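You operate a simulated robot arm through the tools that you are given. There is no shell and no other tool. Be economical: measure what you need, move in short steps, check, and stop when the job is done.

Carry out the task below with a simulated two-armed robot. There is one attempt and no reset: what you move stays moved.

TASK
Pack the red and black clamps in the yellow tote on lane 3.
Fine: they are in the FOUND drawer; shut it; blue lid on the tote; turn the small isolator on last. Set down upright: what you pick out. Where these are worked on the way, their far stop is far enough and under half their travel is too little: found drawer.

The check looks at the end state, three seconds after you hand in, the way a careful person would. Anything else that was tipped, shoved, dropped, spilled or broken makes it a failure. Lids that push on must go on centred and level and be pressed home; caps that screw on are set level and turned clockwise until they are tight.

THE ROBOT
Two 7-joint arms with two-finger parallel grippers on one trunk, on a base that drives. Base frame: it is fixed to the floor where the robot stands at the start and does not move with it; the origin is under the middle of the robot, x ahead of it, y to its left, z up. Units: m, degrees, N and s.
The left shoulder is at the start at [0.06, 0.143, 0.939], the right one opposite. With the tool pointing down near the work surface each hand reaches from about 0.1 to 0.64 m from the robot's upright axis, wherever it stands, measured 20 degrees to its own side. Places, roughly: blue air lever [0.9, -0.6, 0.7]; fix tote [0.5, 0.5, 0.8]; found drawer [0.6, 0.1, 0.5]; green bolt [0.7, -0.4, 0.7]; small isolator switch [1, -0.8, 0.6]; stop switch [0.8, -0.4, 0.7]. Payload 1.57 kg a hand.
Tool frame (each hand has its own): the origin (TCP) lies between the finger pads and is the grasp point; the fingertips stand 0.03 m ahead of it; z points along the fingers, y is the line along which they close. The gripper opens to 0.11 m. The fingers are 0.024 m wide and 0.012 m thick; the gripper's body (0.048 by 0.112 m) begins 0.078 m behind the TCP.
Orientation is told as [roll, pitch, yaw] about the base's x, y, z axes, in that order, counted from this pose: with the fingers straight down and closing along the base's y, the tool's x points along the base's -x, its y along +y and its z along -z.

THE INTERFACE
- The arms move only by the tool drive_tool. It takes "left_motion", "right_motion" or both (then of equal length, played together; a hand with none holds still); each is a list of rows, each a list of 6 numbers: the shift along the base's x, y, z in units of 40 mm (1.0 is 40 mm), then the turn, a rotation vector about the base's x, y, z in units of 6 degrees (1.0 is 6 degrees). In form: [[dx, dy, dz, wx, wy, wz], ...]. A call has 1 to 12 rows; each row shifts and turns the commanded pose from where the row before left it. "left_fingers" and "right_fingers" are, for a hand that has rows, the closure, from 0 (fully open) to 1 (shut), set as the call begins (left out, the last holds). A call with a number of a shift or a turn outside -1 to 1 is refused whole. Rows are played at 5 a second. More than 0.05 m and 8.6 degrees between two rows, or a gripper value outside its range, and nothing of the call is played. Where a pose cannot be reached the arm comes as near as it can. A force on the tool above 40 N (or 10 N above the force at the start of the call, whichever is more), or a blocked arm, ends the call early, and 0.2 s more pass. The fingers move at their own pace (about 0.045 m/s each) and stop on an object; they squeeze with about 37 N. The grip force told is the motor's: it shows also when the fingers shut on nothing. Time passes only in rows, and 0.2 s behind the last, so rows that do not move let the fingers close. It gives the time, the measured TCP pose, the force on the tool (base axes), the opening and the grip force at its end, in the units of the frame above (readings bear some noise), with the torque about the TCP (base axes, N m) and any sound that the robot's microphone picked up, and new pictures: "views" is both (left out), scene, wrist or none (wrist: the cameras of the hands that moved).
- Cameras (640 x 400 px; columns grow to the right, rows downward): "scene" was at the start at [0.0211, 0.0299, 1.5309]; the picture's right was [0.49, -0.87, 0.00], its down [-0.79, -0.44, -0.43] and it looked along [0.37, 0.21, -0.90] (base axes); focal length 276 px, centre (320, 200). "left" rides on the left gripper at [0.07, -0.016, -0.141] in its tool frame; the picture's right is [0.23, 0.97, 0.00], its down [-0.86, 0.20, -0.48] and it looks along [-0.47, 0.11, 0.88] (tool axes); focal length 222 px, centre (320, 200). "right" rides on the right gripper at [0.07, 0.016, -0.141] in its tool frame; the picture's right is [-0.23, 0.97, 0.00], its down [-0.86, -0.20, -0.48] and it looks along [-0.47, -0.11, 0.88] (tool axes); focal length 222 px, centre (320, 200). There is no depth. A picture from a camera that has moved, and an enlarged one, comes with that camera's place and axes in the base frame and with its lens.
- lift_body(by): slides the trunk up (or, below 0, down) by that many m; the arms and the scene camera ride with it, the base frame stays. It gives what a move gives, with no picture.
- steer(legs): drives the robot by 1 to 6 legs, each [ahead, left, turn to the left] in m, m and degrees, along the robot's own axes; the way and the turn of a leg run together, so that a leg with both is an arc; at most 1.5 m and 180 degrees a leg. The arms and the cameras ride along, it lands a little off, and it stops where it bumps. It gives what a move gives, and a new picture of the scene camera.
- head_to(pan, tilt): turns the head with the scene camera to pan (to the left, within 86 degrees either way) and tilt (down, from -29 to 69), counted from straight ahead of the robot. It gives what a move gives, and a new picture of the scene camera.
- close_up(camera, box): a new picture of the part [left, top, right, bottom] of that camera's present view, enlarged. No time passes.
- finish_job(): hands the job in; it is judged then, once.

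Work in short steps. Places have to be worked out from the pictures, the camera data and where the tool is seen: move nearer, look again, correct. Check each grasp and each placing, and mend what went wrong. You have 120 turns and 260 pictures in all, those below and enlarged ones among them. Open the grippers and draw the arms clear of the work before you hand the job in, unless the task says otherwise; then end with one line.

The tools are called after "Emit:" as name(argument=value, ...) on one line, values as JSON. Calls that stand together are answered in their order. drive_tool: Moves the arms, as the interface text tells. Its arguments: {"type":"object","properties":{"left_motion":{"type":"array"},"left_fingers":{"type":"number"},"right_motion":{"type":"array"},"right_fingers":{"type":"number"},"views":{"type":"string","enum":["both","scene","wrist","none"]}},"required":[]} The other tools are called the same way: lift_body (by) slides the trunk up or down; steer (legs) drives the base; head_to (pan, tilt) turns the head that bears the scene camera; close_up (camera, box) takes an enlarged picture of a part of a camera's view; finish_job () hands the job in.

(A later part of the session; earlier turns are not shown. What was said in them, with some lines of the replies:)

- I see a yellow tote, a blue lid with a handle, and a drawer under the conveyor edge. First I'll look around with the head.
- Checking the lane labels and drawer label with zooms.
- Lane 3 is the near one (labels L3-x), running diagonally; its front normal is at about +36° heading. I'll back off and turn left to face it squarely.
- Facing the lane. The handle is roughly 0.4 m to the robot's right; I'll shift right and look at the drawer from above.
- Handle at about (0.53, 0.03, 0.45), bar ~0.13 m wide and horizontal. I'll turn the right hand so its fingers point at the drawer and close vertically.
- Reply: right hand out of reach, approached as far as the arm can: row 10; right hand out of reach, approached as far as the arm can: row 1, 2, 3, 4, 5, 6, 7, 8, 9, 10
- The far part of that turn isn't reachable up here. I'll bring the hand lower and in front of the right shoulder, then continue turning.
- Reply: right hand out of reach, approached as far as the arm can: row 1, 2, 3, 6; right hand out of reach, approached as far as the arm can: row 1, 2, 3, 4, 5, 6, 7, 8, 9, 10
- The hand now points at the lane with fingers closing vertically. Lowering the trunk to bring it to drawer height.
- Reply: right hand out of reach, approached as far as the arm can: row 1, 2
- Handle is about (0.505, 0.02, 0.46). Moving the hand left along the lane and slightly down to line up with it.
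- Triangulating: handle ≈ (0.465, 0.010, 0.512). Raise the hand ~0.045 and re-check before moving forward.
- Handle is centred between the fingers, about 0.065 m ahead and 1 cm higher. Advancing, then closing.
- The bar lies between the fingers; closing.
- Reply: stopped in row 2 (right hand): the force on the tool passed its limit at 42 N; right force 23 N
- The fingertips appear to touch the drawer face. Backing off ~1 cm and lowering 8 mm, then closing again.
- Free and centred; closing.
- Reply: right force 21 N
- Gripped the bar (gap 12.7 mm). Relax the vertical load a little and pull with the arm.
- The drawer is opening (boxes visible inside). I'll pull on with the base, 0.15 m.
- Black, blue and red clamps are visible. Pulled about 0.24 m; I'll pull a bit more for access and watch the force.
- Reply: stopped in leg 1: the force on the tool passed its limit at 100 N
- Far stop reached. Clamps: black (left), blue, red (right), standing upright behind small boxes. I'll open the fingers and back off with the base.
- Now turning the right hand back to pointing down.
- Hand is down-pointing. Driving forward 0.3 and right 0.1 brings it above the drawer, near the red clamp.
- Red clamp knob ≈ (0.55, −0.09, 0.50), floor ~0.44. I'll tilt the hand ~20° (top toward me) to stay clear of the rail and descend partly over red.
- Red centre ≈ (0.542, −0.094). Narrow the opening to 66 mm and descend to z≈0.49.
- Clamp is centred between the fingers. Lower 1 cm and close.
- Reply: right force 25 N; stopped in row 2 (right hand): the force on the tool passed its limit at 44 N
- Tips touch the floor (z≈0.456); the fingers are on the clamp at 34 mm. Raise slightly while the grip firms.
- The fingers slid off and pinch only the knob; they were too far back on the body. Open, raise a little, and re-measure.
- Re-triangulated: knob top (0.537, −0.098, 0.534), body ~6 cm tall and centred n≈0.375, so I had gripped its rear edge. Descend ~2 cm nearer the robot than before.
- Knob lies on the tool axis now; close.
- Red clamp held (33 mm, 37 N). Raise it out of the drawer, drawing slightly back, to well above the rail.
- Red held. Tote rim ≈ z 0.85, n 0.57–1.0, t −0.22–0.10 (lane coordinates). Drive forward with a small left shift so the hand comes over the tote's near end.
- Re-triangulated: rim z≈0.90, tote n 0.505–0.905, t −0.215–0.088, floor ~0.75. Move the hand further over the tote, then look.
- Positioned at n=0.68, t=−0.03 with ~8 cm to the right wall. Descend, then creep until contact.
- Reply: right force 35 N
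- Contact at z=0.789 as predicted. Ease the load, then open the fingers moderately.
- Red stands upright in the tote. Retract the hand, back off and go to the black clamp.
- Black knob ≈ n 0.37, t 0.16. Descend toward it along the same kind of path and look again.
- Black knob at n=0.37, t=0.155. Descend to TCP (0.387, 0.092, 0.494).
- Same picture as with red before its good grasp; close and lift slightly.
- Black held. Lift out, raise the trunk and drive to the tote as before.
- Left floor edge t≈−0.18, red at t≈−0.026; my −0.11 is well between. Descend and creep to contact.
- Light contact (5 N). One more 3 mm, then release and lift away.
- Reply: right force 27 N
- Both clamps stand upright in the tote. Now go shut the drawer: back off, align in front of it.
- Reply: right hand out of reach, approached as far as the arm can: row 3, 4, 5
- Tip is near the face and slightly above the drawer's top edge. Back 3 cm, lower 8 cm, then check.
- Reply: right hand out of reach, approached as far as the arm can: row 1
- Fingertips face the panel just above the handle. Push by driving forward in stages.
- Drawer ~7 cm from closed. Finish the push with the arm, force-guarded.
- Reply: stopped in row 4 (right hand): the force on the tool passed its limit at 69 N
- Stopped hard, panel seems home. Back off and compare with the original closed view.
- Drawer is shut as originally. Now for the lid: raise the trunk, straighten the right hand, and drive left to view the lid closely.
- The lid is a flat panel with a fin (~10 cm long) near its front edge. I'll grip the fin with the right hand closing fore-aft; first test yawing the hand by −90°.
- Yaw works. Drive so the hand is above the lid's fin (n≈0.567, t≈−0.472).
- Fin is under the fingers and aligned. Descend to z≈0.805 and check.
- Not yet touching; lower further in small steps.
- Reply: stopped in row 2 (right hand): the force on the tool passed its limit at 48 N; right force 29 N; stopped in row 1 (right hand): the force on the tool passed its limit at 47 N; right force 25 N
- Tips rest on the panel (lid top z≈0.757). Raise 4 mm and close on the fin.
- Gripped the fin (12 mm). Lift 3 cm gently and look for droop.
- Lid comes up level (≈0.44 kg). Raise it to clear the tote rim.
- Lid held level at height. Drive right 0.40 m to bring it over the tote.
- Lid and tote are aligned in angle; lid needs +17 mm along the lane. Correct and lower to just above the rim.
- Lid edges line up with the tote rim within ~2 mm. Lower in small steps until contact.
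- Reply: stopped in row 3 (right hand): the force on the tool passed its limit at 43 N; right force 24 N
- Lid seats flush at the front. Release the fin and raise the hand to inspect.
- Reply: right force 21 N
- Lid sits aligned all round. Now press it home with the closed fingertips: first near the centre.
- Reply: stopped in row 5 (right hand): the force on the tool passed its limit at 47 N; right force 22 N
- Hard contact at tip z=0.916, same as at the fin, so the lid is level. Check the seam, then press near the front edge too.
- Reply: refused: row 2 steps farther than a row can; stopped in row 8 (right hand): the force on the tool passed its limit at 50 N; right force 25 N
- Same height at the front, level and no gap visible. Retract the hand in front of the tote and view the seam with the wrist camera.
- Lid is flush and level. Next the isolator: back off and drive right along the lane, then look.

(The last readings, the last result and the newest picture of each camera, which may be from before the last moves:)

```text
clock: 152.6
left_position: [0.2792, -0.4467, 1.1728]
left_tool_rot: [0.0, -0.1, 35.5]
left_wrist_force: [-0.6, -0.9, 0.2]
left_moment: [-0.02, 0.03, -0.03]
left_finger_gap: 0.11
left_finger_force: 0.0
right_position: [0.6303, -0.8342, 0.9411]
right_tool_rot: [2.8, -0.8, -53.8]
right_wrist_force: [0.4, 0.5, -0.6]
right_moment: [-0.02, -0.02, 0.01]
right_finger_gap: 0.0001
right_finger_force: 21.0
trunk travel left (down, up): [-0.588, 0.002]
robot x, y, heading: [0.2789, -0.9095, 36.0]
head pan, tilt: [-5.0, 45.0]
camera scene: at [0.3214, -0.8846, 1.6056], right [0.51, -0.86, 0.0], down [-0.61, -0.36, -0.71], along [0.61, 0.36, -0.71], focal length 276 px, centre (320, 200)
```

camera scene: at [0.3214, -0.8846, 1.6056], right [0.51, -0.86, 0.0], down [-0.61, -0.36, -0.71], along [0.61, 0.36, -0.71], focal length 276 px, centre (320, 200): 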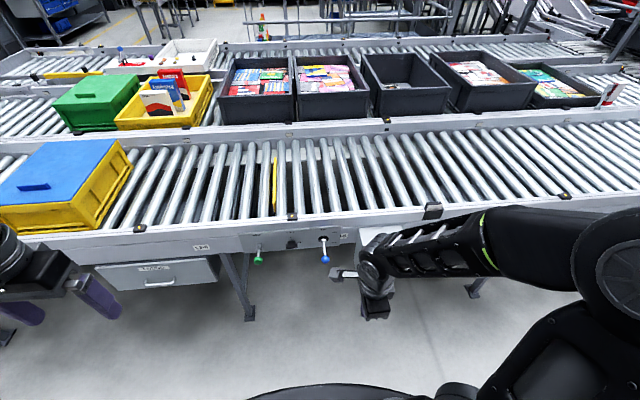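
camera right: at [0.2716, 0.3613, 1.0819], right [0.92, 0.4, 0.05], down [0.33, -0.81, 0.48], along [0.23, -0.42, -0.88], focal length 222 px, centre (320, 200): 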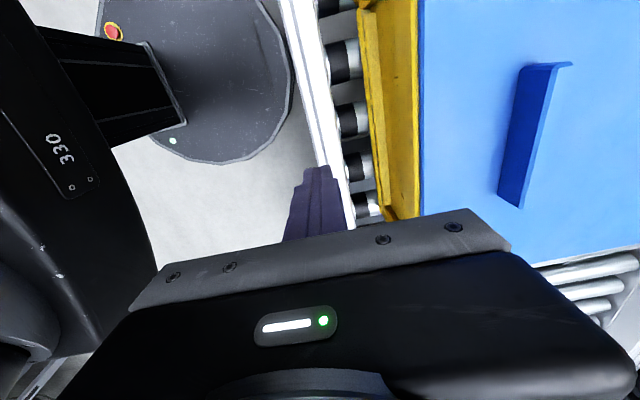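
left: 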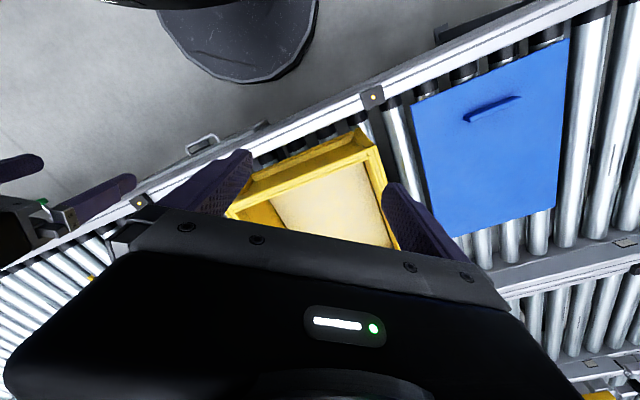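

The panel is hidden behind the right forearm; shift right 0.38 m so it's straight ahead.

Emit:
steer(legs=[[0, -0.4, 0.3]])

Emit:
close_up(camera="scene", box=[220, 170, 400, 290])

```text
clock: 155.0
left_position: [0.5062, -0.7691, 1.1743]
left_tool_rot: [0.1, -0.1, 36.7]
left_wrist_force: [0.8, -0.5, -0.2]
left_moment: [0.03, 0.03, -0.02]
left_finger_gap: 0.1102
left_finger_force: 0.1
right_position: [0.8621, -1.1492, 0.9398]
right_tool_rot: [2.7, -0.7, -52.8]
right_wrist_force: [-0.3, 0.8, -0.9]
right_moment: [-0.01, 0.02, -0.01]
right_finger_gap: 0.0
right_finger_force: 21.8
trunk travel left (down, up): [-0.588, 0.002]
robot x, y, heading: [0.5141, -1.2311, 36.8]
head pan, tilt: [-5.0, 45.0]
camera scene: at [0.5557, -1.2049, 1.6056], right [0.53, -0.85, 0.0], down [-0.6, -0.37, -0.71], along [0.6, 0.37, -0.71], focal length 276 px, centre (320, 200)
```

scene: 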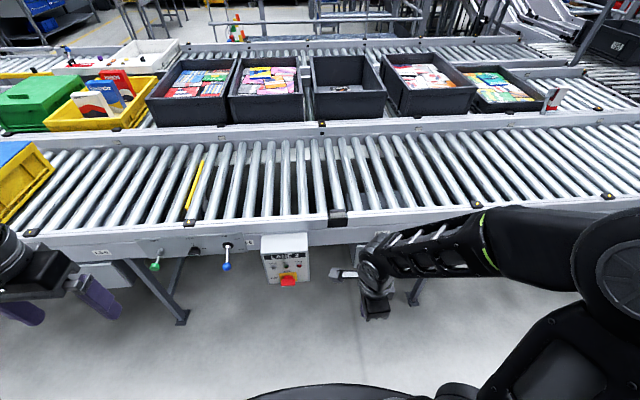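

```text
3.33 times, centred on (310, 230) of scene
camera zoom: at [0.5557, -1.2049, 1.6056], right [0.53, -0.85, 0.0], down [-0.6, -0.37, -0.71], along [0.6, 0.37, -0.71], focal length 920 px, centre (353, 100)
```

zoom: 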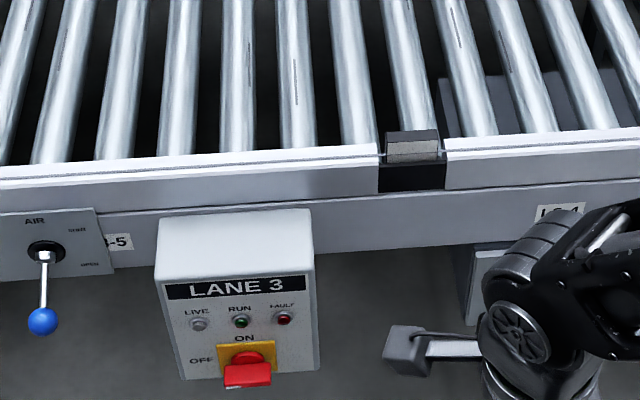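

The panel: "ON" above, "OFF" left, the red handle lies horizontal (OFF), so it needs a 90° clockwise turn to ON. The left arm suits this turn; move the right hand aside and bring the left hand lower and forward.

Emit:
drive_tool(right_motion=[[0.5, -0.7, 0.4, 0, 0, 0], [0.5, -0.7, 0.4, 0, 0, 0], [0.4, -0.6, 0.4, 0, 0, 0], [0, 0, 0, 0, 0, 0], [0, 0, 0, 0, 0, 0], [0, 0, 0, 0, 0, 0], [0, 0, 0, 0, 0, 0], [0, 0, 0, 0, 0, 0], [0, 0, 0, 0, 0, 0], [0, 0, 0, 0, 0, 0]], left_motion=[[0.63, -0.1, -0.95, 0, 0, 0], [0.63, -0.1, -0.95, 0, 0, 0], [0.63, -0.1, -0.95, 0, 0, 0], [0.63, -0.1, -0.95, 0, 0, 0], [0.63, -0.1, -0.95, 0, 0, 0], [0.63, -0.1, -0.95, 0, 0, 0], [0.63, -0.1, -0.95, 0, 0, 0], [0.63, -0.1, -0.95, 0, 0, 0], [0.63, -0.1, -0.95, 0, 0, 0], [0.63, -0.1, -0.95, 0, 0, 0]], views="none")

Emit:
drive_tool(left_motion=[[0, 0, 0, -0.124, -0.807, 0.577], [0, 0, 0, -0.124, -0.807, 0.577], [0, 0, 0, -0.124, -0.807, 0.577], [0, 0, 0, -0.124, -0.807, 0.577], [0, 0, 0, -0.124, -0.807, 0.577], [0, 0, 0, -0.124, -0.807, 0.577], [0, 0, 0, -0.124, -0.807, 0.577], [0, 0, 0, -0.124, -0.807, 0.577], [0, 0, 0, -0.124, -0.807, 0.577], [0, 0, 0, -0.124, -0.807, 0.577]], views="scene")

```text
clock: 157.2
left_position: [0.7598, -0.808, 0.7909]
left_tool_rot: [0.2, 0.0, 36.6]
left_wrist_force: [0.3, -0.1, 0.1]
left_moment: [0.01, 0.02, -0.03]
left_finger_gap: 0.1099
left_finger_force: 0.1
right_position: [0.921, -1.2286, 0.9901]
right_tool_rot: [2.7, -0.9, -52.7]
right_wrist_force: [-0.1, -1.0, 0.5]
right_moment: [0.02, -0.01, 0.0]
right_finger_gap: 0.0
right_finger_force: 21.5
trunk travel left (down, up): [-0.588, 0.002]
robot x, y, heading: [0.5147, -1.2262, 36.8]
head pan, tilt: [-5.0, 45.0]
```

```text
clock: 159.4
left_position: [0.7585, -0.8077, 0.7936]
left_tool_rot: [-45.1, -19.2, 81.6]
left_wrist_force: [-0.8, -0.1, 0.1]
left_moment: [-0.02, -0.01, -0.01]
left_finger_gap: 0.1099
left_finger_force: 0.1
right_position: [0.9189, -1.2279, 0.9903]
right_tool_rot: [2.7, -0.8, -52.7]
right_wrist_force: [-0.4, -0.3, 0.2]
right_moment: [0.01, 0.0, 0.01]
right_finger_gap: 0.0
right_finger_force: 21.1
trunk travel left (down, up): [-0.588, 0.002]
robot x, y, heading: [0.5118, -1.2274, 36.6]
head pan, tilt: [-5.0, 45.0]
camera scene: at [0.5548, -1.2037, 1.6056], right [0.53, -0.85, 0.0], down [-0.6, -0.37, -0.71], along [0.6, 0.37, -0.71], focal length 276 px, centre (320, 200)
```

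scene: 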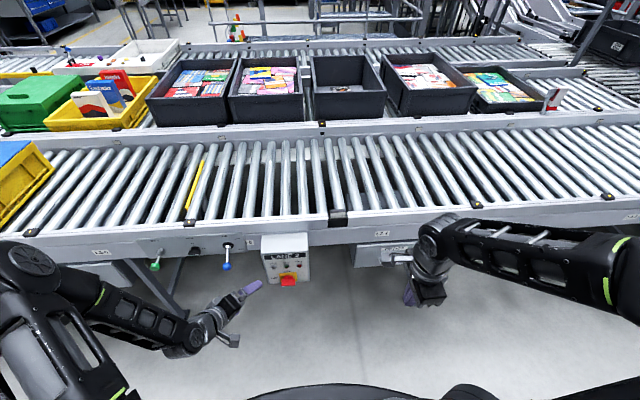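

Works well. Finish the rotation, then lower the trunk.

Emit:
drive_tool(left_motion=[[0, 0, 0, -0.124, -0.807, 0.577], [0, 0, 0, -0.124, -0.807, 0.577], [0, 0, 0, -0.124, -0.807, 0.577], [0, 0, 0, -0.124, -0.807, 0.577], [0, 0, 0, -0.124, -0.807, 0.577], [0, 0, 0, -0.124, -0.807, 0.577], [0, 0, 0, -0.124, -0.807, 0.577], [0, 0, 0, -0.124, -0.807, 0.577], [0, 0, 0, -0.124, -0.807, 0.577], [0, 0, 0, -0.124, -0.807, 0.577]], views="none")

Emit:
lift_body(by=-0.2)

Emit:
drive_tool(left_motion=[[0, 0, 0, 0, 0, 0]])

```text
clock: 161.6
left_position: [0.7578, -0.8083, 0.7941]
left_tool_rot: [-89.9, 0.4, 126.3]
left_wrist_force: [-0.6, -0.5, -0.2]
left_moment: [-0.01, 0.0, 0.0]
left_finger_gap: 0.1098
left_finger_force: 0.0
right_position: [0.921, -1.2291, 0.9904]
right_tool_rot: [2.7, -0.8, -52.7]
right_wrist_force: [0.9, -0.2, -0.9]
right_moment: [0.04, 0.01, 0.0]
right_finger_gap: 0.0
right_finger_force: 21.2
trunk travel left (down, up): [-0.588, 0.002]
robot x, y, heading: [0.5108, -1.2294, 36.8]
head pan, tilt: [-5.0, 45.0]
```

```text
clock: 163.8
left_position: [0.759, -0.8063, 0.594]
left_tool_rot: [-89.9, 0.1, 126.3]
left_wrist_force: [0.5, 0.3, 0.0]
left_moment: [0.01, 0.04, -0.01]
left_finger_gap: 0.1103
left_finger_force: 0.1
right_position: [0.9201, -1.2296, 0.7894]
right_tool_rot: [2.7, -0.8, -52.7]
right_wrist_force: [-0.1, 0.0, 0.1]
right_moment: [-0.02, -0.01, 0.04]
right_finger_gap: 0.0001
right_finger_force: 20.9
trunk travel left (down, up): [-0.388, 0.202]
robot x, y, heading: [0.513, -1.2282, 36.9]
head pan, tilt: [-5.0, 45.0]
```

```text
clock: 164.2
left_position: [0.7594, -0.8074, 0.594]
left_tool_rot: [-90.0, 0.2, 126.4]
left_wrist_force: [-0.5, 0.1, -0.5]
left_moment: [0.0, -0.03, -0.01]
left_finger_gap: 0.1098
left_finger_force: 0.1
right_position: [0.9204, -1.2289, 0.7892]
right_tool_rot: [2.7, -0.8, -52.7]
right_wrist_force: [0.4, -1.0, -0.3]
right_moment: [-0.02, 0.01, 0.0]
right_finger_gap: 0.0
right_finger_force: 21.3
trunk travel left (down, up): [-0.388, 0.202]
robot x, y, heading: [0.514, -1.2331, 36.6]
head pan, tilt: [-5.0, 45.0]
camera scene: at [0.5551, -1.2041, 1.4056], right [0.53, -0.85, 0.0], down [-0.6, -0.37, -0.71], along [0.6, 0.37, -0.71], focal length 276 px, centre (320, 200)
camera left: at [0.6853, -0.9472, 0.611], right [0.14, -0.19, -0.97], down [-0.89, 0.41, -0.2], along [0.43, 0.9, -0.11], focal length 222 px, centre (320, 200)
```

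scene: 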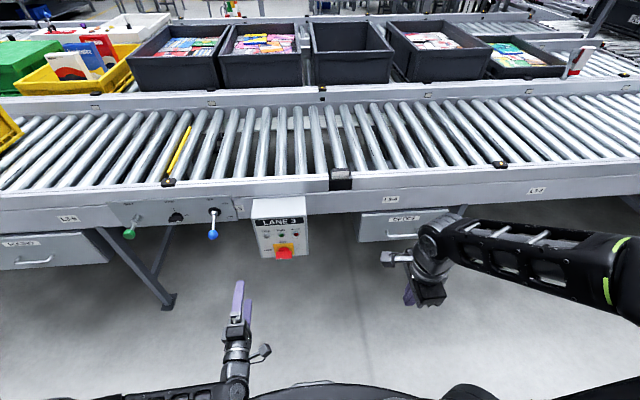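
left: 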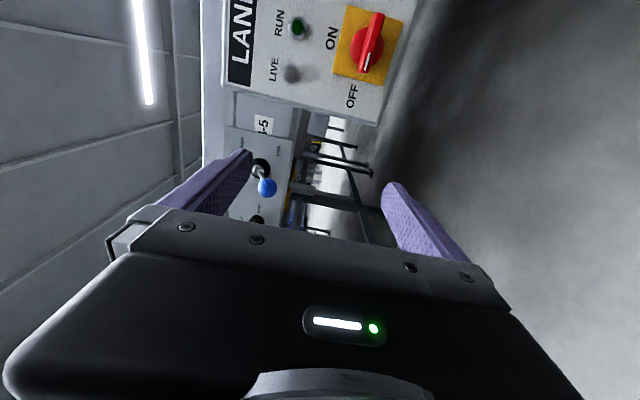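

Great view: the red bar points to OFF (world-left). Knob ≈ (0.962, −0.800, 0.566). Shift right 0.114 and down 0.028 to face it.

Emit:
drive_tool(left_motion=[[0.56, -0.77, -0.23, 0, 0, 0], [0.56, -0.77, -0.23, 0, 0, 0], [0.56, -0.77, -0.23, 0, 0, 0]], views="wrist")

Emit:
close_up(camera="left", box=[220, 0, 460, 200])

Emit:
close_up(camera="scene", box=[230, 190, 350, 290])

```text
clock: 165.0
left_position: [0.8243, -0.9007, 0.5665]
left_tool_rot: [-90.1, 0.2, 126.4]
left_wrist_force: [-0.3, -0.5, 0.5]
left_moment: [0.04, -0.03, 0.0]
left_finger_gap: 0.1102
left_finger_force: 0.1
right_position: [0.9193, -1.2297, 0.7906]
right_tool_rot: [2.7, -0.8, -52.7]
right_wrist_force: [0.1, 0.2, -0.2]
right_moment: [0.04, 0.0, 0.01]
right_finger_gap: 0.0001
right_finger_force: 21.9
trunk travel left (down, up): [-0.388, 0.202]
robot x, y, heading: [0.5116, -1.2281, 36.9]
head pan, tilt: [-5.0, 45.0]
camera left: at [0.752, -1.0401, 0.5831], right [0.14, -0.19, -0.97], down [-0.89, 0.41, -0.2], along [0.43, 0.9, -0.11], focal length 222 px, centre (320, 200)
```

left: 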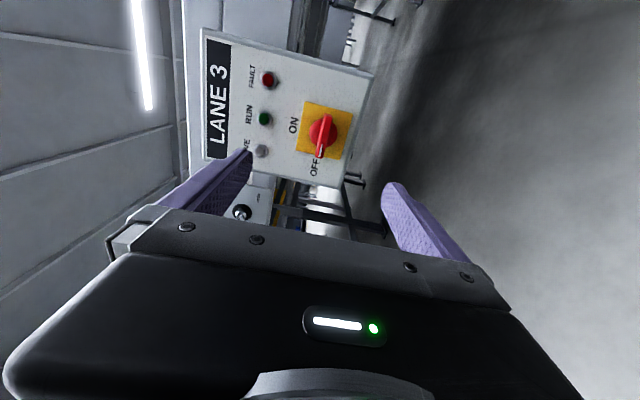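

```text
2.00 times, centred on (340, 100) of left
camera zoom: at [0.752, -1.0401, 0.5831], right [0.14, -0.19, -0.97], down [-0.89, 0.41, -0.2], along [0.43, 0.9, -0.11], focal length 444 px, centre (280, 400)
```

zoom: 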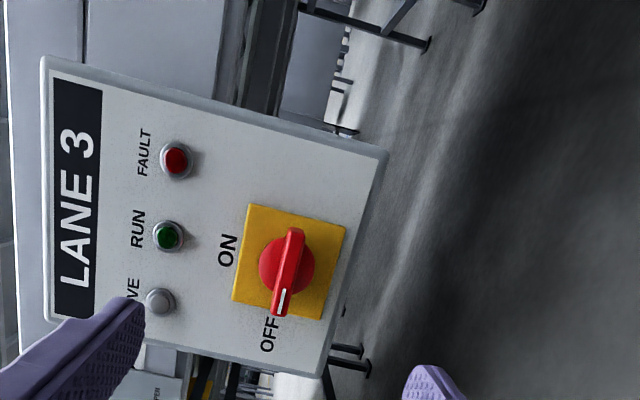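

```text
4.00 times, centred on (290, 240) of scene
camera zoom: at [0.5551, -1.2042, 1.4056], right [0.53, -0.85, 0.0], down [-0.6, -0.37, -0.71], along [0.6, 0.37, -0.71], focal length 1104 px, centre (440, 40)
```

zoom: 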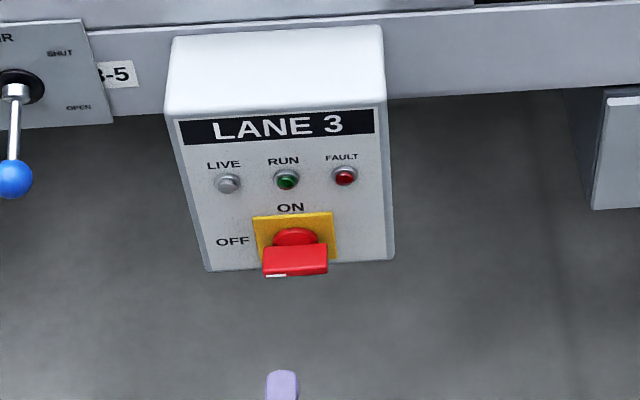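

Aligned within 5 mm. Narrow the opening to 55 mm and approach to ~2–3 cm of the bar.

Emit:
drive_tool(left_motion=[[0.71, 0.49, 0, 0, 0, 0], [0.71, 0.49, 0, 0, 0, 0], [0.71, 0.49, -0.02, 0, 0, 0], [0.3, 0.2, -0.02, 0, 0, 0]], left_fingers=0.5, views="wrist")

Emit:
close_up(camera="scene", box=[230, 190, 350, 290])

```text
clock: 166.0
left_position: [0.9216, -0.8328, 0.565]
left_tool_rot: [-89.9, 0.3, 126.3]
left_wrist_force: [-0.1, 0.4, 1.0]
left_moment: [-0.01, -0.02, -0.02]
left_finger_gap: 0.0549
left_finger_force: 0.1
right_position: [0.9209, -1.2289, 0.789]
right_tool_rot: [2.6, -0.8, -52.6]
right_wrist_force: [0.6, 0.2, -0.5]
right_moment: [-0.01, -0.04, 0.0]
right_finger_gap: 0.0001
right_finger_force: 21.5
trunk travel left (down, up): [-0.388, 0.202]
robot x, y, heading: [0.5147, -1.2286, 36.6]
head pan, tilt: [-5.0, 45.0]
camera left: at [0.8491, -0.972, 0.5818], right [0.14, -0.19, -0.97], down [-0.89, 0.41, -0.2], along [0.43, 0.89, -0.11], focal length 222 px, centre (320, 200)
```

left: 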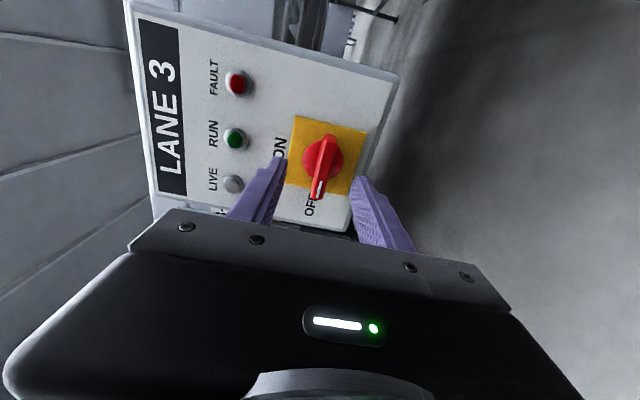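

```text
4.00 times, centred on (290, 240) of scene
camera zoom: at [0.5552, -1.2041, 1.4056], right [0.53, -0.85, 0.0], down [-0.6, -0.37, -0.71], along [0.6, 0.37, -0.71], focal length 1104 px, centre (440, 40)
```

zoom: 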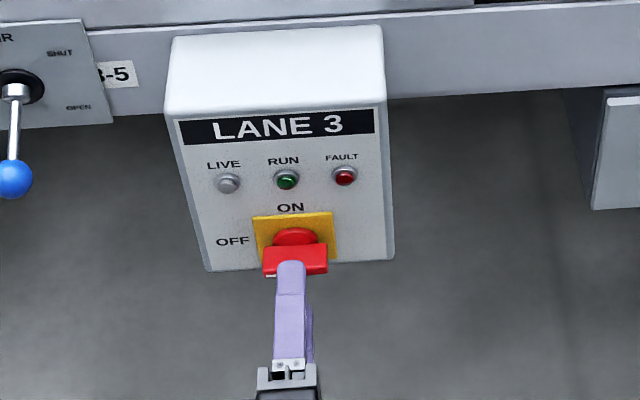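

Shift ~7 mm right and advance 3 cm, watching force.

Emit:
drive_tool(left_motion=[[0.1, -0.14, 0, 0, 0, 0], [0.3, 0.22, 0, 0, 0, 0], [0.3, 0.22, 0, 0, 0, 0]], views="wrist")

Emit:
close_up(camera="left", box=[230, 100, 430, 240])

Emit:
close_up(camera="scene", box=[250, 210, 330, 270])

```text
clock: 166.8
left_position: [0.9508, -0.8198, 0.5636]
left_tool_rot: [-89.9, 0.2, 126.3]
left_wrist_force: [0.1, 0.0, 0.0]
left_moment: [-0.04, 0.0, -0.01]
left_finger_gap: 0.055
left_finger_force: 0.0
right_position: [0.9207, -1.2292, 0.79]
right_tool_rot: [2.7, -0.8, -52.6]
right_wrist_force: [-0.6, 0.0, 0.3]
right_moment: [-0.01, 0.01, -0.01]
right_finger_gap: 0.0002
right_finger_force: 21.8
trunk travel left (down, up): [-0.388, 0.202]
robot x, y, heading: [0.5113, -1.2288, 36.8]
head pan, tilt: [-5.0, 45.0]
camera left: at [0.877, -0.9596, 0.5822], right [0.14, -0.19, -0.97], down [-0.89, 0.4, -0.2], along [0.43, 0.9, -0.11], focal length 222 px, centre (320, 200)
```

left: 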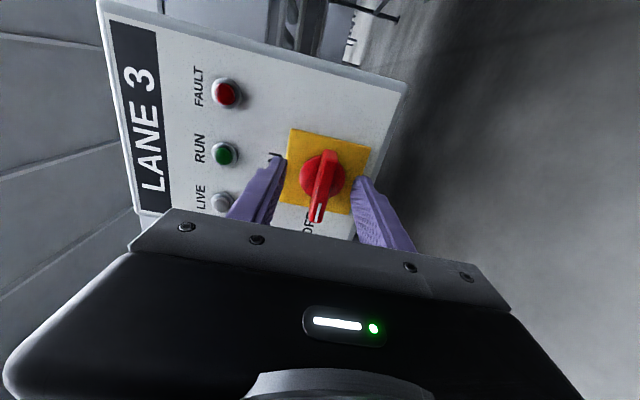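

```text
2.86 times, centred on (330, 170) of left
camera zoom: at [0.877, -0.9596, 0.5822], right [0.14, -0.19, -0.97], down [-0.89, 0.4, -0.2], along [0.43, 0.9, -0.11], focal length 635 px, centre (291, 286)
```

zoom: 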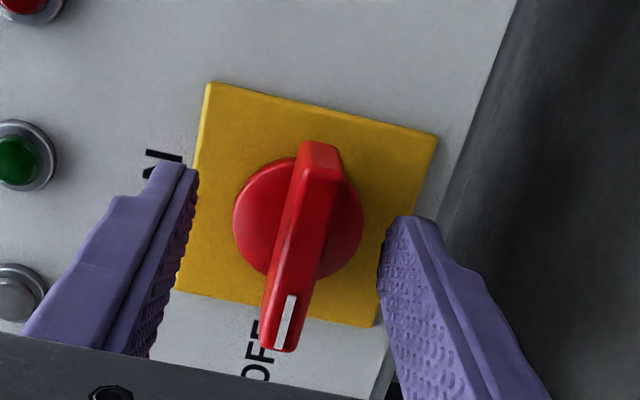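

```text
6.67 times, centred on (290, 240) of scene
camera zoom: at [0.5552, -1.204, 1.4056], right [0.53, -0.85, 0.0], down [-0.6, -0.37, -0.71], along [0.6, 0.37, -0.71], focal length 1841 px, centre (520, -67)
```

zoom: 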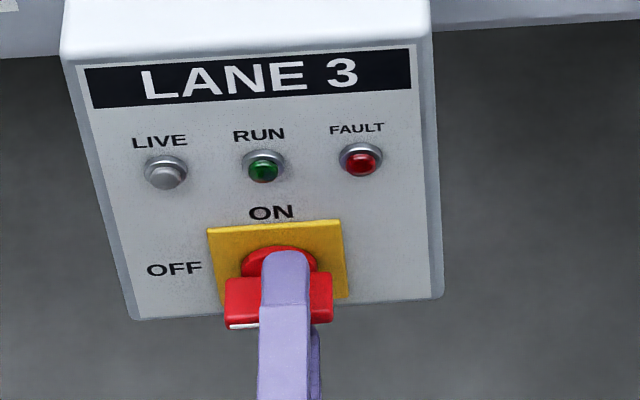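

Fingers straddle the bar centrally. Advance 1 cm more, then close.

Emit:
drive_tool(left_motion=[[0.18, 0.15, 0, 0, 0, 0], [0, 0, 0, 0, 0, 0]], views="none")

Emit:
drive_tool(left_motion=[[0, 0, 0, 0, 0, 0], [0, 0, 0, 0, 0, 0], [0, 0, 0, 0, 0, 0], [0, 0, 0, 0, 0, 0]], left_fingers=1, views="wrist")

Emit:
close_up(camera="left", box=[230, 100, 430, 240])

```text
clock: 167.4
left_position: [0.9581, -0.8147, 0.5648]
left_tool_rot: [-90.1, 0.3, 126.4]
left_wrist_force: [0.0, 0.0, 0.0]
left_moment: [-0.01, 0.01, -0.01]
left_finger_gap: 0.0549
left_finger_force: 0.0
right_position: [0.9209, -1.2279, 0.789]
right_tool_rot: [2.8, -0.8, -52.7]
right_wrist_force: [0.3, -0.4, -0.2]
right_moment: [-0.04, -0.01, 0.0]
right_finger_gap: 0.0
right_finger_force: 21.1
trunk travel left (down, up): [-0.388, 0.202]
robot x, y, heading: [0.5116, -1.2269, 36.8]
head pan, tilt: [-5.0, 45.0]
```

```text
clock: 168.4
left_position: [0.9583, -0.8143, 0.5614]
left_tool_rot: [-89.5, 0.2, 126.4]
left_wrist_force: [1.7, 0.7, -22.8]
left_moment: [0.23, -0.25, -0.13]
left_finger_gap: 0.0121
left_finger_force: 26.7
right_position: [0.9204, -1.2274, 0.7884]
right_tool_rot: [2.7, -0.7, -52.8]
right_wrist_force: [0.2, 0.5, -0.4]
right_moment: [-0.01, -0.02, 0.05]
right_finger_gap: 0.0002
right_finger_force: 21.2
trunk travel left (down, up): [-0.388, 0.202]
robot x, y, heading: [0.5114, -1.2302, 36.7]
head pan, tilt: [-5.0, 45.0]
camera left: at [0.8851, -0.9538, 0.5795], right [0.13, -0.19, -0.97], down [-0.89, 0.41, -0.2], along [0.43, 0.89, -0.12], focal length 222 px, centre (320, 200)
```

left: 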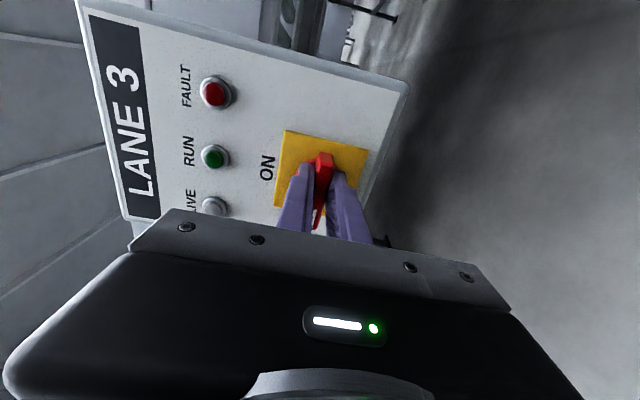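

```text
2.86 times, centred on (330, 170) of left
camera zoom: at [0.8851, -0.9538, 0.5795], right [0.13, -0.19, -0.97], down [-0.89, 0.41, -0.2], along [0.43, 0.89, -0.12], focal length 635 px, centre (291, 286)
```

zoom: 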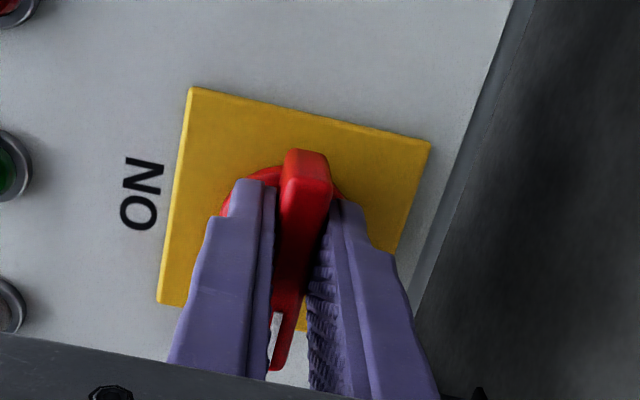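

Bar gripped (12 mm). Ease vertical load and begin turning clockwise (about +n).

Emit:
drive_tool(left_motion=[[0, 0, -0.08, 0, 0, 0], [0, 0, 0, 0.806, 0.592, 0], [0, 0, 0, 0.806, 0.592, 0], [0, 0, 0, 0.806, 0.592, 0], [0, 0, 0, 0.806, 0.592, 0]], views="wrist")

```text
clock: 169.6
left_position: [0.9578, -0.8138, 0.5572]
left_tool_rot: [-89.6, -24.0, 126.3]
left_wrist_force: [0.8, 7.7, -24.1]
left_moment: [0.15, -0.51, 0.05]
left_finger_gap: 0.0117
left_finger_force: 28.7
right_position: [0.921, -1.2282, 0.7882]
right_tool_rot: [2.5, -0.8, -52.7]
right_wrist_force: [-0.2, 0.5, 0.0]
right_moment: [-0.02, 0.01, 0.0]
right_finger_gap: 0.0
right_finger_force: 21.6
trunk travel left (down, up): [-0.388, 0.202]
robot x, y, heading: [0.5139, -1.2309, 36.8]
head pan, tilt: [-5.0, 45.0]
camera left: at [0.8855, -0.9543, 0.5463], right [-0.12, 0.15, -0.98], down [-0.9, 0.41, 0.17], along [0.43, 0.9, 0.08], focal length 222 px, centre (320, 200)
```

left: 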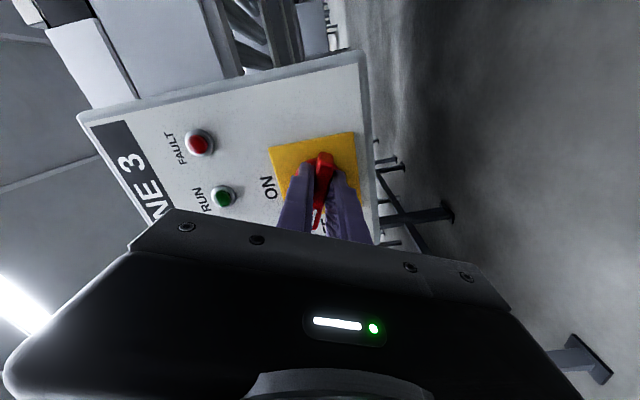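

The knob follows (24°). Continue, with a small downward correction.

Emit:
drive_tool(left_motion=[[0, 0, -0.08, 0.806, 0.592, 0], [0, 0, -0.02, 0.806, 0.592, 0], [0, 0, 0, 0.806, 0.592, 0], [0, 0, 0, 0.806, 0.592, 0], [0, 0, 0, 0.806, 0.592, 0]], views="none")

Emit:
drive_tool(left_motion=[[0, 0, 0, 0.806, 0.592, 0], [0, 0, 0, 0.806, 0.592, 0], [0, 0, 0, 0.806, 0.592, 0], [0, 0, 0, 0.806, 0.592, 0]], views="wrist")

```text
clock: 170.8
left_position: [0.9565, -0.8115, 0.5553]
left_tool_rot: [-89.6, -53.9, 126.2]
left_wrist_force: [-13.1, 14.7, -19.4]
left_moment: [0.4, -0.82, 0.27]
left_finger_gap: 0.0119
left_finger_force: 29.1
right_position: [0.9195, -1.2269, 0.79]
right_tool_rot: [2.7, -0.8, -52.7]
right_wrist_force: [-0.2, 0.1, -0.5]
right_moment: [0.0, -0.01, 0.02]
right_finger_gap: 0.0
right_finger_force: 22.0
trunk travel left (down, up): [-0.388, 0.202]
robot x, y, heading: [0.5154, -1.2267, 36.6]
head pan, tilt: [-5.0, 45.0]
```

```text
clock: 171.8
left_position: [0.9544, -0.8098, 0.5542]
left_tool_rot: [-88.3, -76.3, 125.4]
left_wrist_force: [-0.2, 3.9, -5.2]
left_moment: [0.17, -0.27, -0.51]
left_finger_gap: 0.0119
left_finger_force: 29.2
right_position: [0.9208, -1.2286, 0.7897]
right_tool_rot: [2.7, -0.8, -52.7]
right_wrist_force: [-0.2, 0.4, -0.9]
right_moment: [-0.01, 0.04, -0.01]
right_finger_gap: 0.0
right_finger_force: 21.1
trunk travel left (down, up): [-0.388, 0.202]
robot x, y, heading: [0.5144, -1.2271, 36.6]
head pan, tilt: [-5.0, 45.0]
stopped in row 4 (left hand): the force on the tool passed its limit at 40 N (the readings are from after the stop); the commanded pose is now the measured one
camera left: at [0.8611, -0.9212, 0.4921], right [-0.54, 0.71, -0.45], down [-0.62, 0.03, 0.79], along [0.57, 0.7, 0.42], focal length 222 px, centre (320, 200)
```

left: 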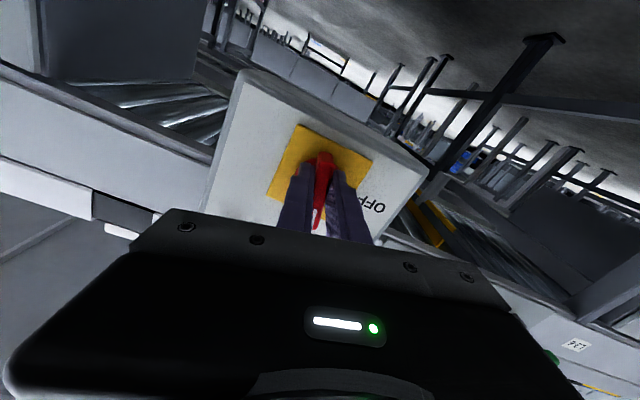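

About 77° so far. Continue the last degrees to the stop.

Emit:
drive_tool(left_motion=[[0, 0, 0, 0.806, 0.592, 0], [0, 0, 0, 0.806, 0.592, 0], [0, 0, 0, 0.6, 0.45, 0]], views="wrist")

Emit:
close_up(camera="scene", box=[230, 190, 350, 290])

```text
clock: 172.6
left_position: [0.9538, -0.808, 0.554]
left_tool_rot: [85.5, -87.3, -48.1]
left_wrist_force: [-11.1, 12.0, -8.2]
left_moment: [-0.77, -0.44, -0.54]
left_finger_gap: 0.0126
left_finger_force: 29.4
right_position: [0.9197, -1.2278, 0.7895]
right_tool_rot: [2.8, -0.8, -52.6]
right_wrist_force: [0.3, 0.8, -0.8]
right_moment: [0.0, 0.01, 0.02]
right_finger_gap: 0.0001
right_finger_force: 21.4
trunk travel left (down, up): [-0.388, 0.202]
robot x, y, heading: [0.5131, -1.232, 36.9]
head pan, tilt: [-5.0, 45.0]
camera left: at [0.8489, -0.9046, 0.4849], right [-0.6, 0.78, -0.18], down [-0.47, -0.16, 0.87], along [0.65, 0.6, 0.47], focal length 222 px, centre (320, 200)
```

left: 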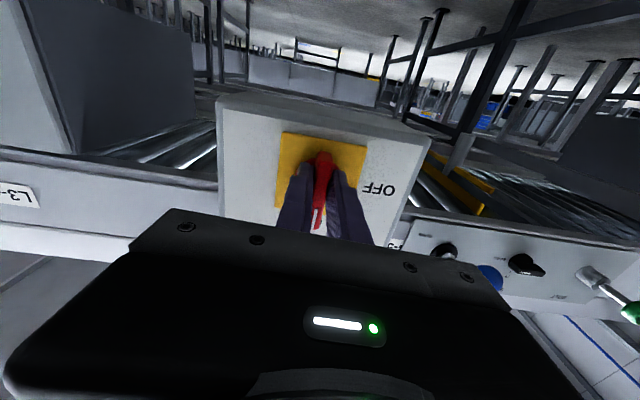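

```text
4.00 times, centred on (290, 240) of scene
camera zoom: at [0.5544, -1.2024, 1.4056], right [0.53, -0.85, 0.0], down [-0.6, -0.37, -0.71], along [0.6, 0.37, -0.71], focal length 1104 px, centre (440, 40)
```

zoom: 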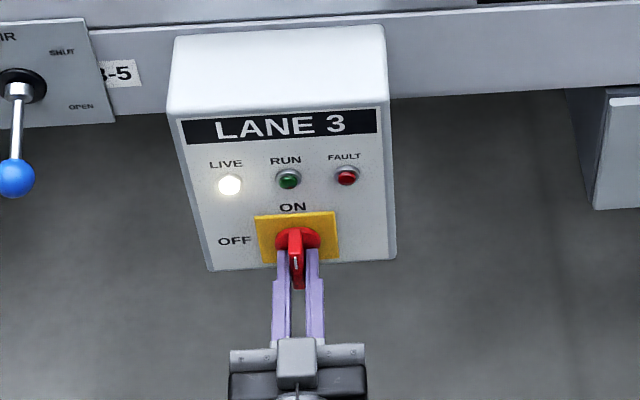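

The LIVE lamp is lit and the bar points to ON. Release and back straight off.

Emit:
drive_tool(left_motion=[[0, 0, 0, 0, 0, 0], [0, 0, 0, 0, 0, 0], [0, 0, 0, 0, 0, 0]], left_fingers=0.5, views="none")

Emit:
drive_tool(left_motion=[[-0.5, -0.37, 0, 0, 0, 0], [-0.7, -0.5, 0, 0, 0, 0], [-0.7, -0.5, 0, 0, 0, 0], [-0.7, -0.5, 0, 0, 0, 0]], left_fingers=0.3, views="none")

Emit:
close_up(camera="scene", box=[230, 190, 350, 290])

```text
clock: 173.4
left_position: [0.955, -0.811, 0.5543]
left_tool_rot: [86.8, -87.4, -49.9]
left_wrist_force: [-0.2, 0.0, -0.9]
left_moment: [-0.01, 0.03, 0.0]
left_finger_gap: 0.0553
left_finger_force: 0.1
right_position: [0.9187, -1.2291, 0.7911]
right_tool_rot: [2.7, -0.8, -52.7]
right_wrist_force: [0.1, -0.1, 0.7]
right_moment: [0.01, 0.02, 0.01]
right_finger_gap: 0.0002
right_finger_force: 21.5
trunk travel left (down, up): [-0.388, 0.202]
robot x, y, heading: [0.5129, -1.2288, 36.6]
head pan, tilt: [-5.0, 45.0]
```

```text
clock: 174.4
left_position: [0.8532, -0.8863, 0.5565]
left_tool_rot: [87.3, -87.3, -50.2]
left_wrist_force: [0.5, -0.8, -0.4]
left_moment: [0.02, -0.01, 0.01]
left_finger_gap: 0.0769
left_finger_force: 0.1
right_position: [0.9193, -1.2284, 0.7897]
right_tool_rot: [2.8, -0.9, -52.8]
right_wrist_force: [-0.8, 0.0, -0.2]
right_moment: [0.02, -0.01, -0.02]
right_finger_gap: 0.0001
right_finger_force: 21.2
trunk travel left (down, up): [-0.388, 0.202]
robot x, y, heading: [0.5102, -1.225, 36.6]
head pan, tilt: [-5.0, 45.0]
```

```text
4.00 times, centred on (290, 240) of scene
camera zoom: at [0.5548, -1.204, 1.4056], right [0.53, -0.85, 0.0], down [-0.6, -0.37, -0.71], along [0.6, 0.37, -0.71], focal length 1104 px, centre (440, 40)
```

zoom: 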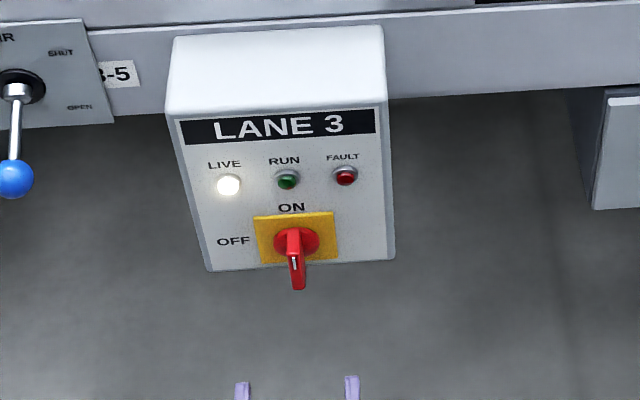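

The isolator is ON. Back away, open both hands, and take a final look at the tote and drawer.

Emit:
steer(legs=[[-0.35, 0, 0], [0, 0.9, 0]])

Emit:
drive_tool(right_motion=[[0, 0, 0, 0, 0, 0], [0, 0, 0, 0, 0, 0], [0, 0, 0, 0, 0, 0], [0, 0, 0, 0, 0, 0], [0, 0, 0, 0, 0, 0], [0, 0, 0, 0, 0, 0]], right_fingers=0, left_motion=[[0, 0, 0, 0, 0, 0], [0, 0, 0, 0, 0, 0], [0, 0, 0, 0, 0, 0], [0, 0, 0, 0, 0, 0], [0, 0, 0, 0, 0, 0], [0, 0, 0, 0, 0, 0]], left_fingers=0, views="none")

Emit:
close_up(camera="scene", box=[20, 60, 340, 260])

```text
clock: 181.1
left_position: [0.0321, -0.3624, 0.5557]
left_tool_rot: [86.7, -87.4, -50.7]
left_wrist_force: [-0.4, 0.2, 0.3]
left_moment: [0.03, 0.04, 0.03]
left_finger_gap: 0.0772
left_finger_force: 0.1
right_position: [0.0939, -0.7052, 0.7902]
right_tool_rot: [2.7, -0.9, -53.7]
right_wrist_force: [0.1, -0.3, -1.1]
right_moment: [0.0, -0.01, 0.01]
right_finger_gap: 0.0
right_finger_force: 21.0
trunk travel left (down, up): [-0.388, 0.202]
robot x, y, heading: [-0.3125, -0.7018, 35.7]
head pan, tilt: [-5.0, 45.0]
camera scene: at [-0.2706, -0.6746, 1.4056], right [0.51, -0.86, 0.0], down [-0.61, -0.36, -0.71], along [0.61, 0.36, -0.71], focal length 276 px, centre (320, 200)
```

scene: 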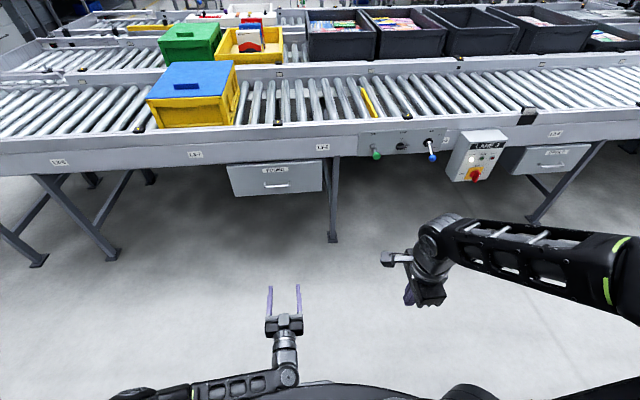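

```text
clock: 182.5
left_position: [0.0319, -0.3618, 0.5551]
left_tool_rot: [86.6, -87.4, -50.6]
left_wrist_force: [-0.4, -1.1, 0.1]
left_moment: [-0.02, -0.03, 0.01]
left_finger_gap: 0.11
left_finger_force: 0.2
right_position: [0.0944, -0.7046, 0.7904]
right_tool_rot: [2.8, -0.8, -53.7]
right_wrist_force: [0.9, -0.4, -0.2]
right_moment: [0.0, 0.01, -0.01]
right_finger_gap: 0.1097
right_finger_force: 0.1
trunk travel left (down, up): [-0.388, 0.202]
robot x, y, heading: [-0.3131, -0.7017, 35.6]
head pan, tilt: [-5.0, 45.0]
```

```text
2.00 times, centred on (180, 160) of scene
camera zoom: at [-0.2705, -0.6747, 1.4056], right [0.51, -0.86, 0.0], down [-0.61, -0.36, -0.71], along [0.61, 0.36, -0.71], focal length 552 px, centre (600, 280)
```

zoom: 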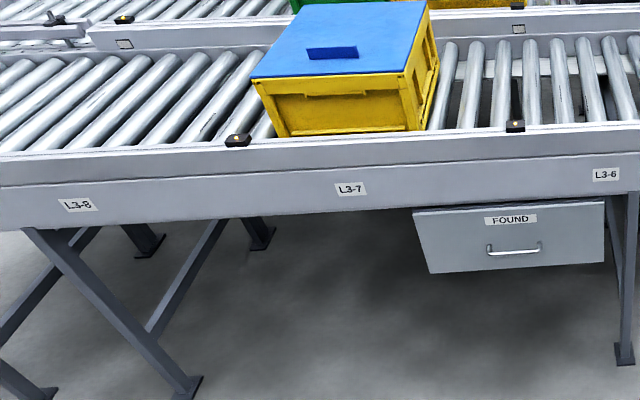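

Emit:
close_up(camera="scene", box=[140, 55, 250, 135])

Emit:
close_up(camera="scene", box=[215, 140, 335, 215])

```text
5.00 times, centred on (195, 95) of scene
camera zoom: at [-0.2705, -0.6747, 1.4056], right [0.51, -0.86, 0.0], down [-0.61, -0.36, -0.71], along [0.61, 0.36, -0.71], focal length 1381 px, centre (945, 725)
```

zoom: 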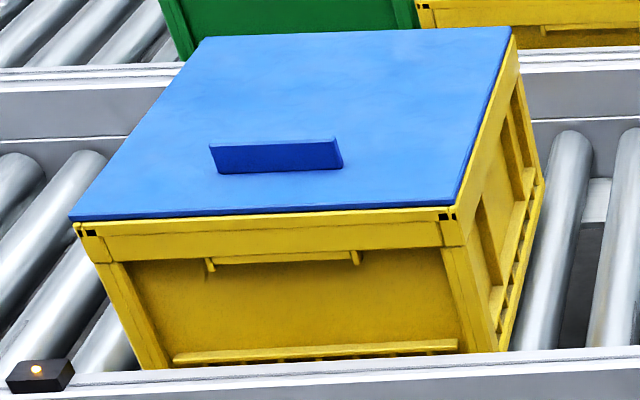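

```text
5.33 times, centred on (275, 178) of scene
camera zoom: at [-0.2705, -0.6747, 1.4056], right [0.51, -0.86, 0.0], down [-0.61, -0.36, -0.71], along [0.61, 0.36, -0.71], focal length 1473 px, centre (560, 320)
```

zoom: 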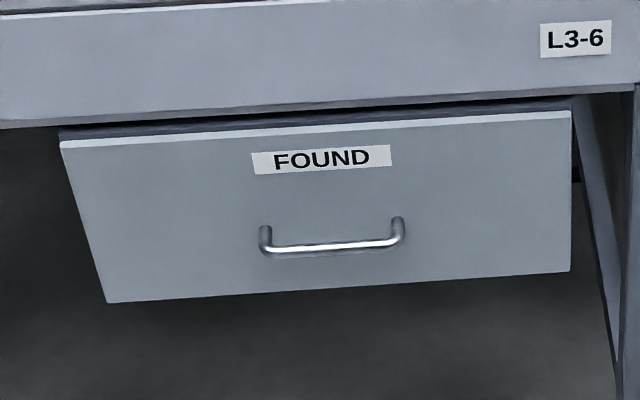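

The drawer is shut, the lid is centred, level and flush, the isolator is ON with its LIVE lamp lit, and both hands are open and clear. Handing in.

Emit:
finish_job()

```text
The job is handed in.
```

I handed the job in with the red and black clamps upright in the yellow tote on lane 3. The blue lid is pressed on level and centred, the FOUND drawer is shut, and I turned the small isolator on last; its LIVE lamp lit. The tote shifted about 1 cm along the rollers and 5 mm across while I was packing it and pressing the lid.
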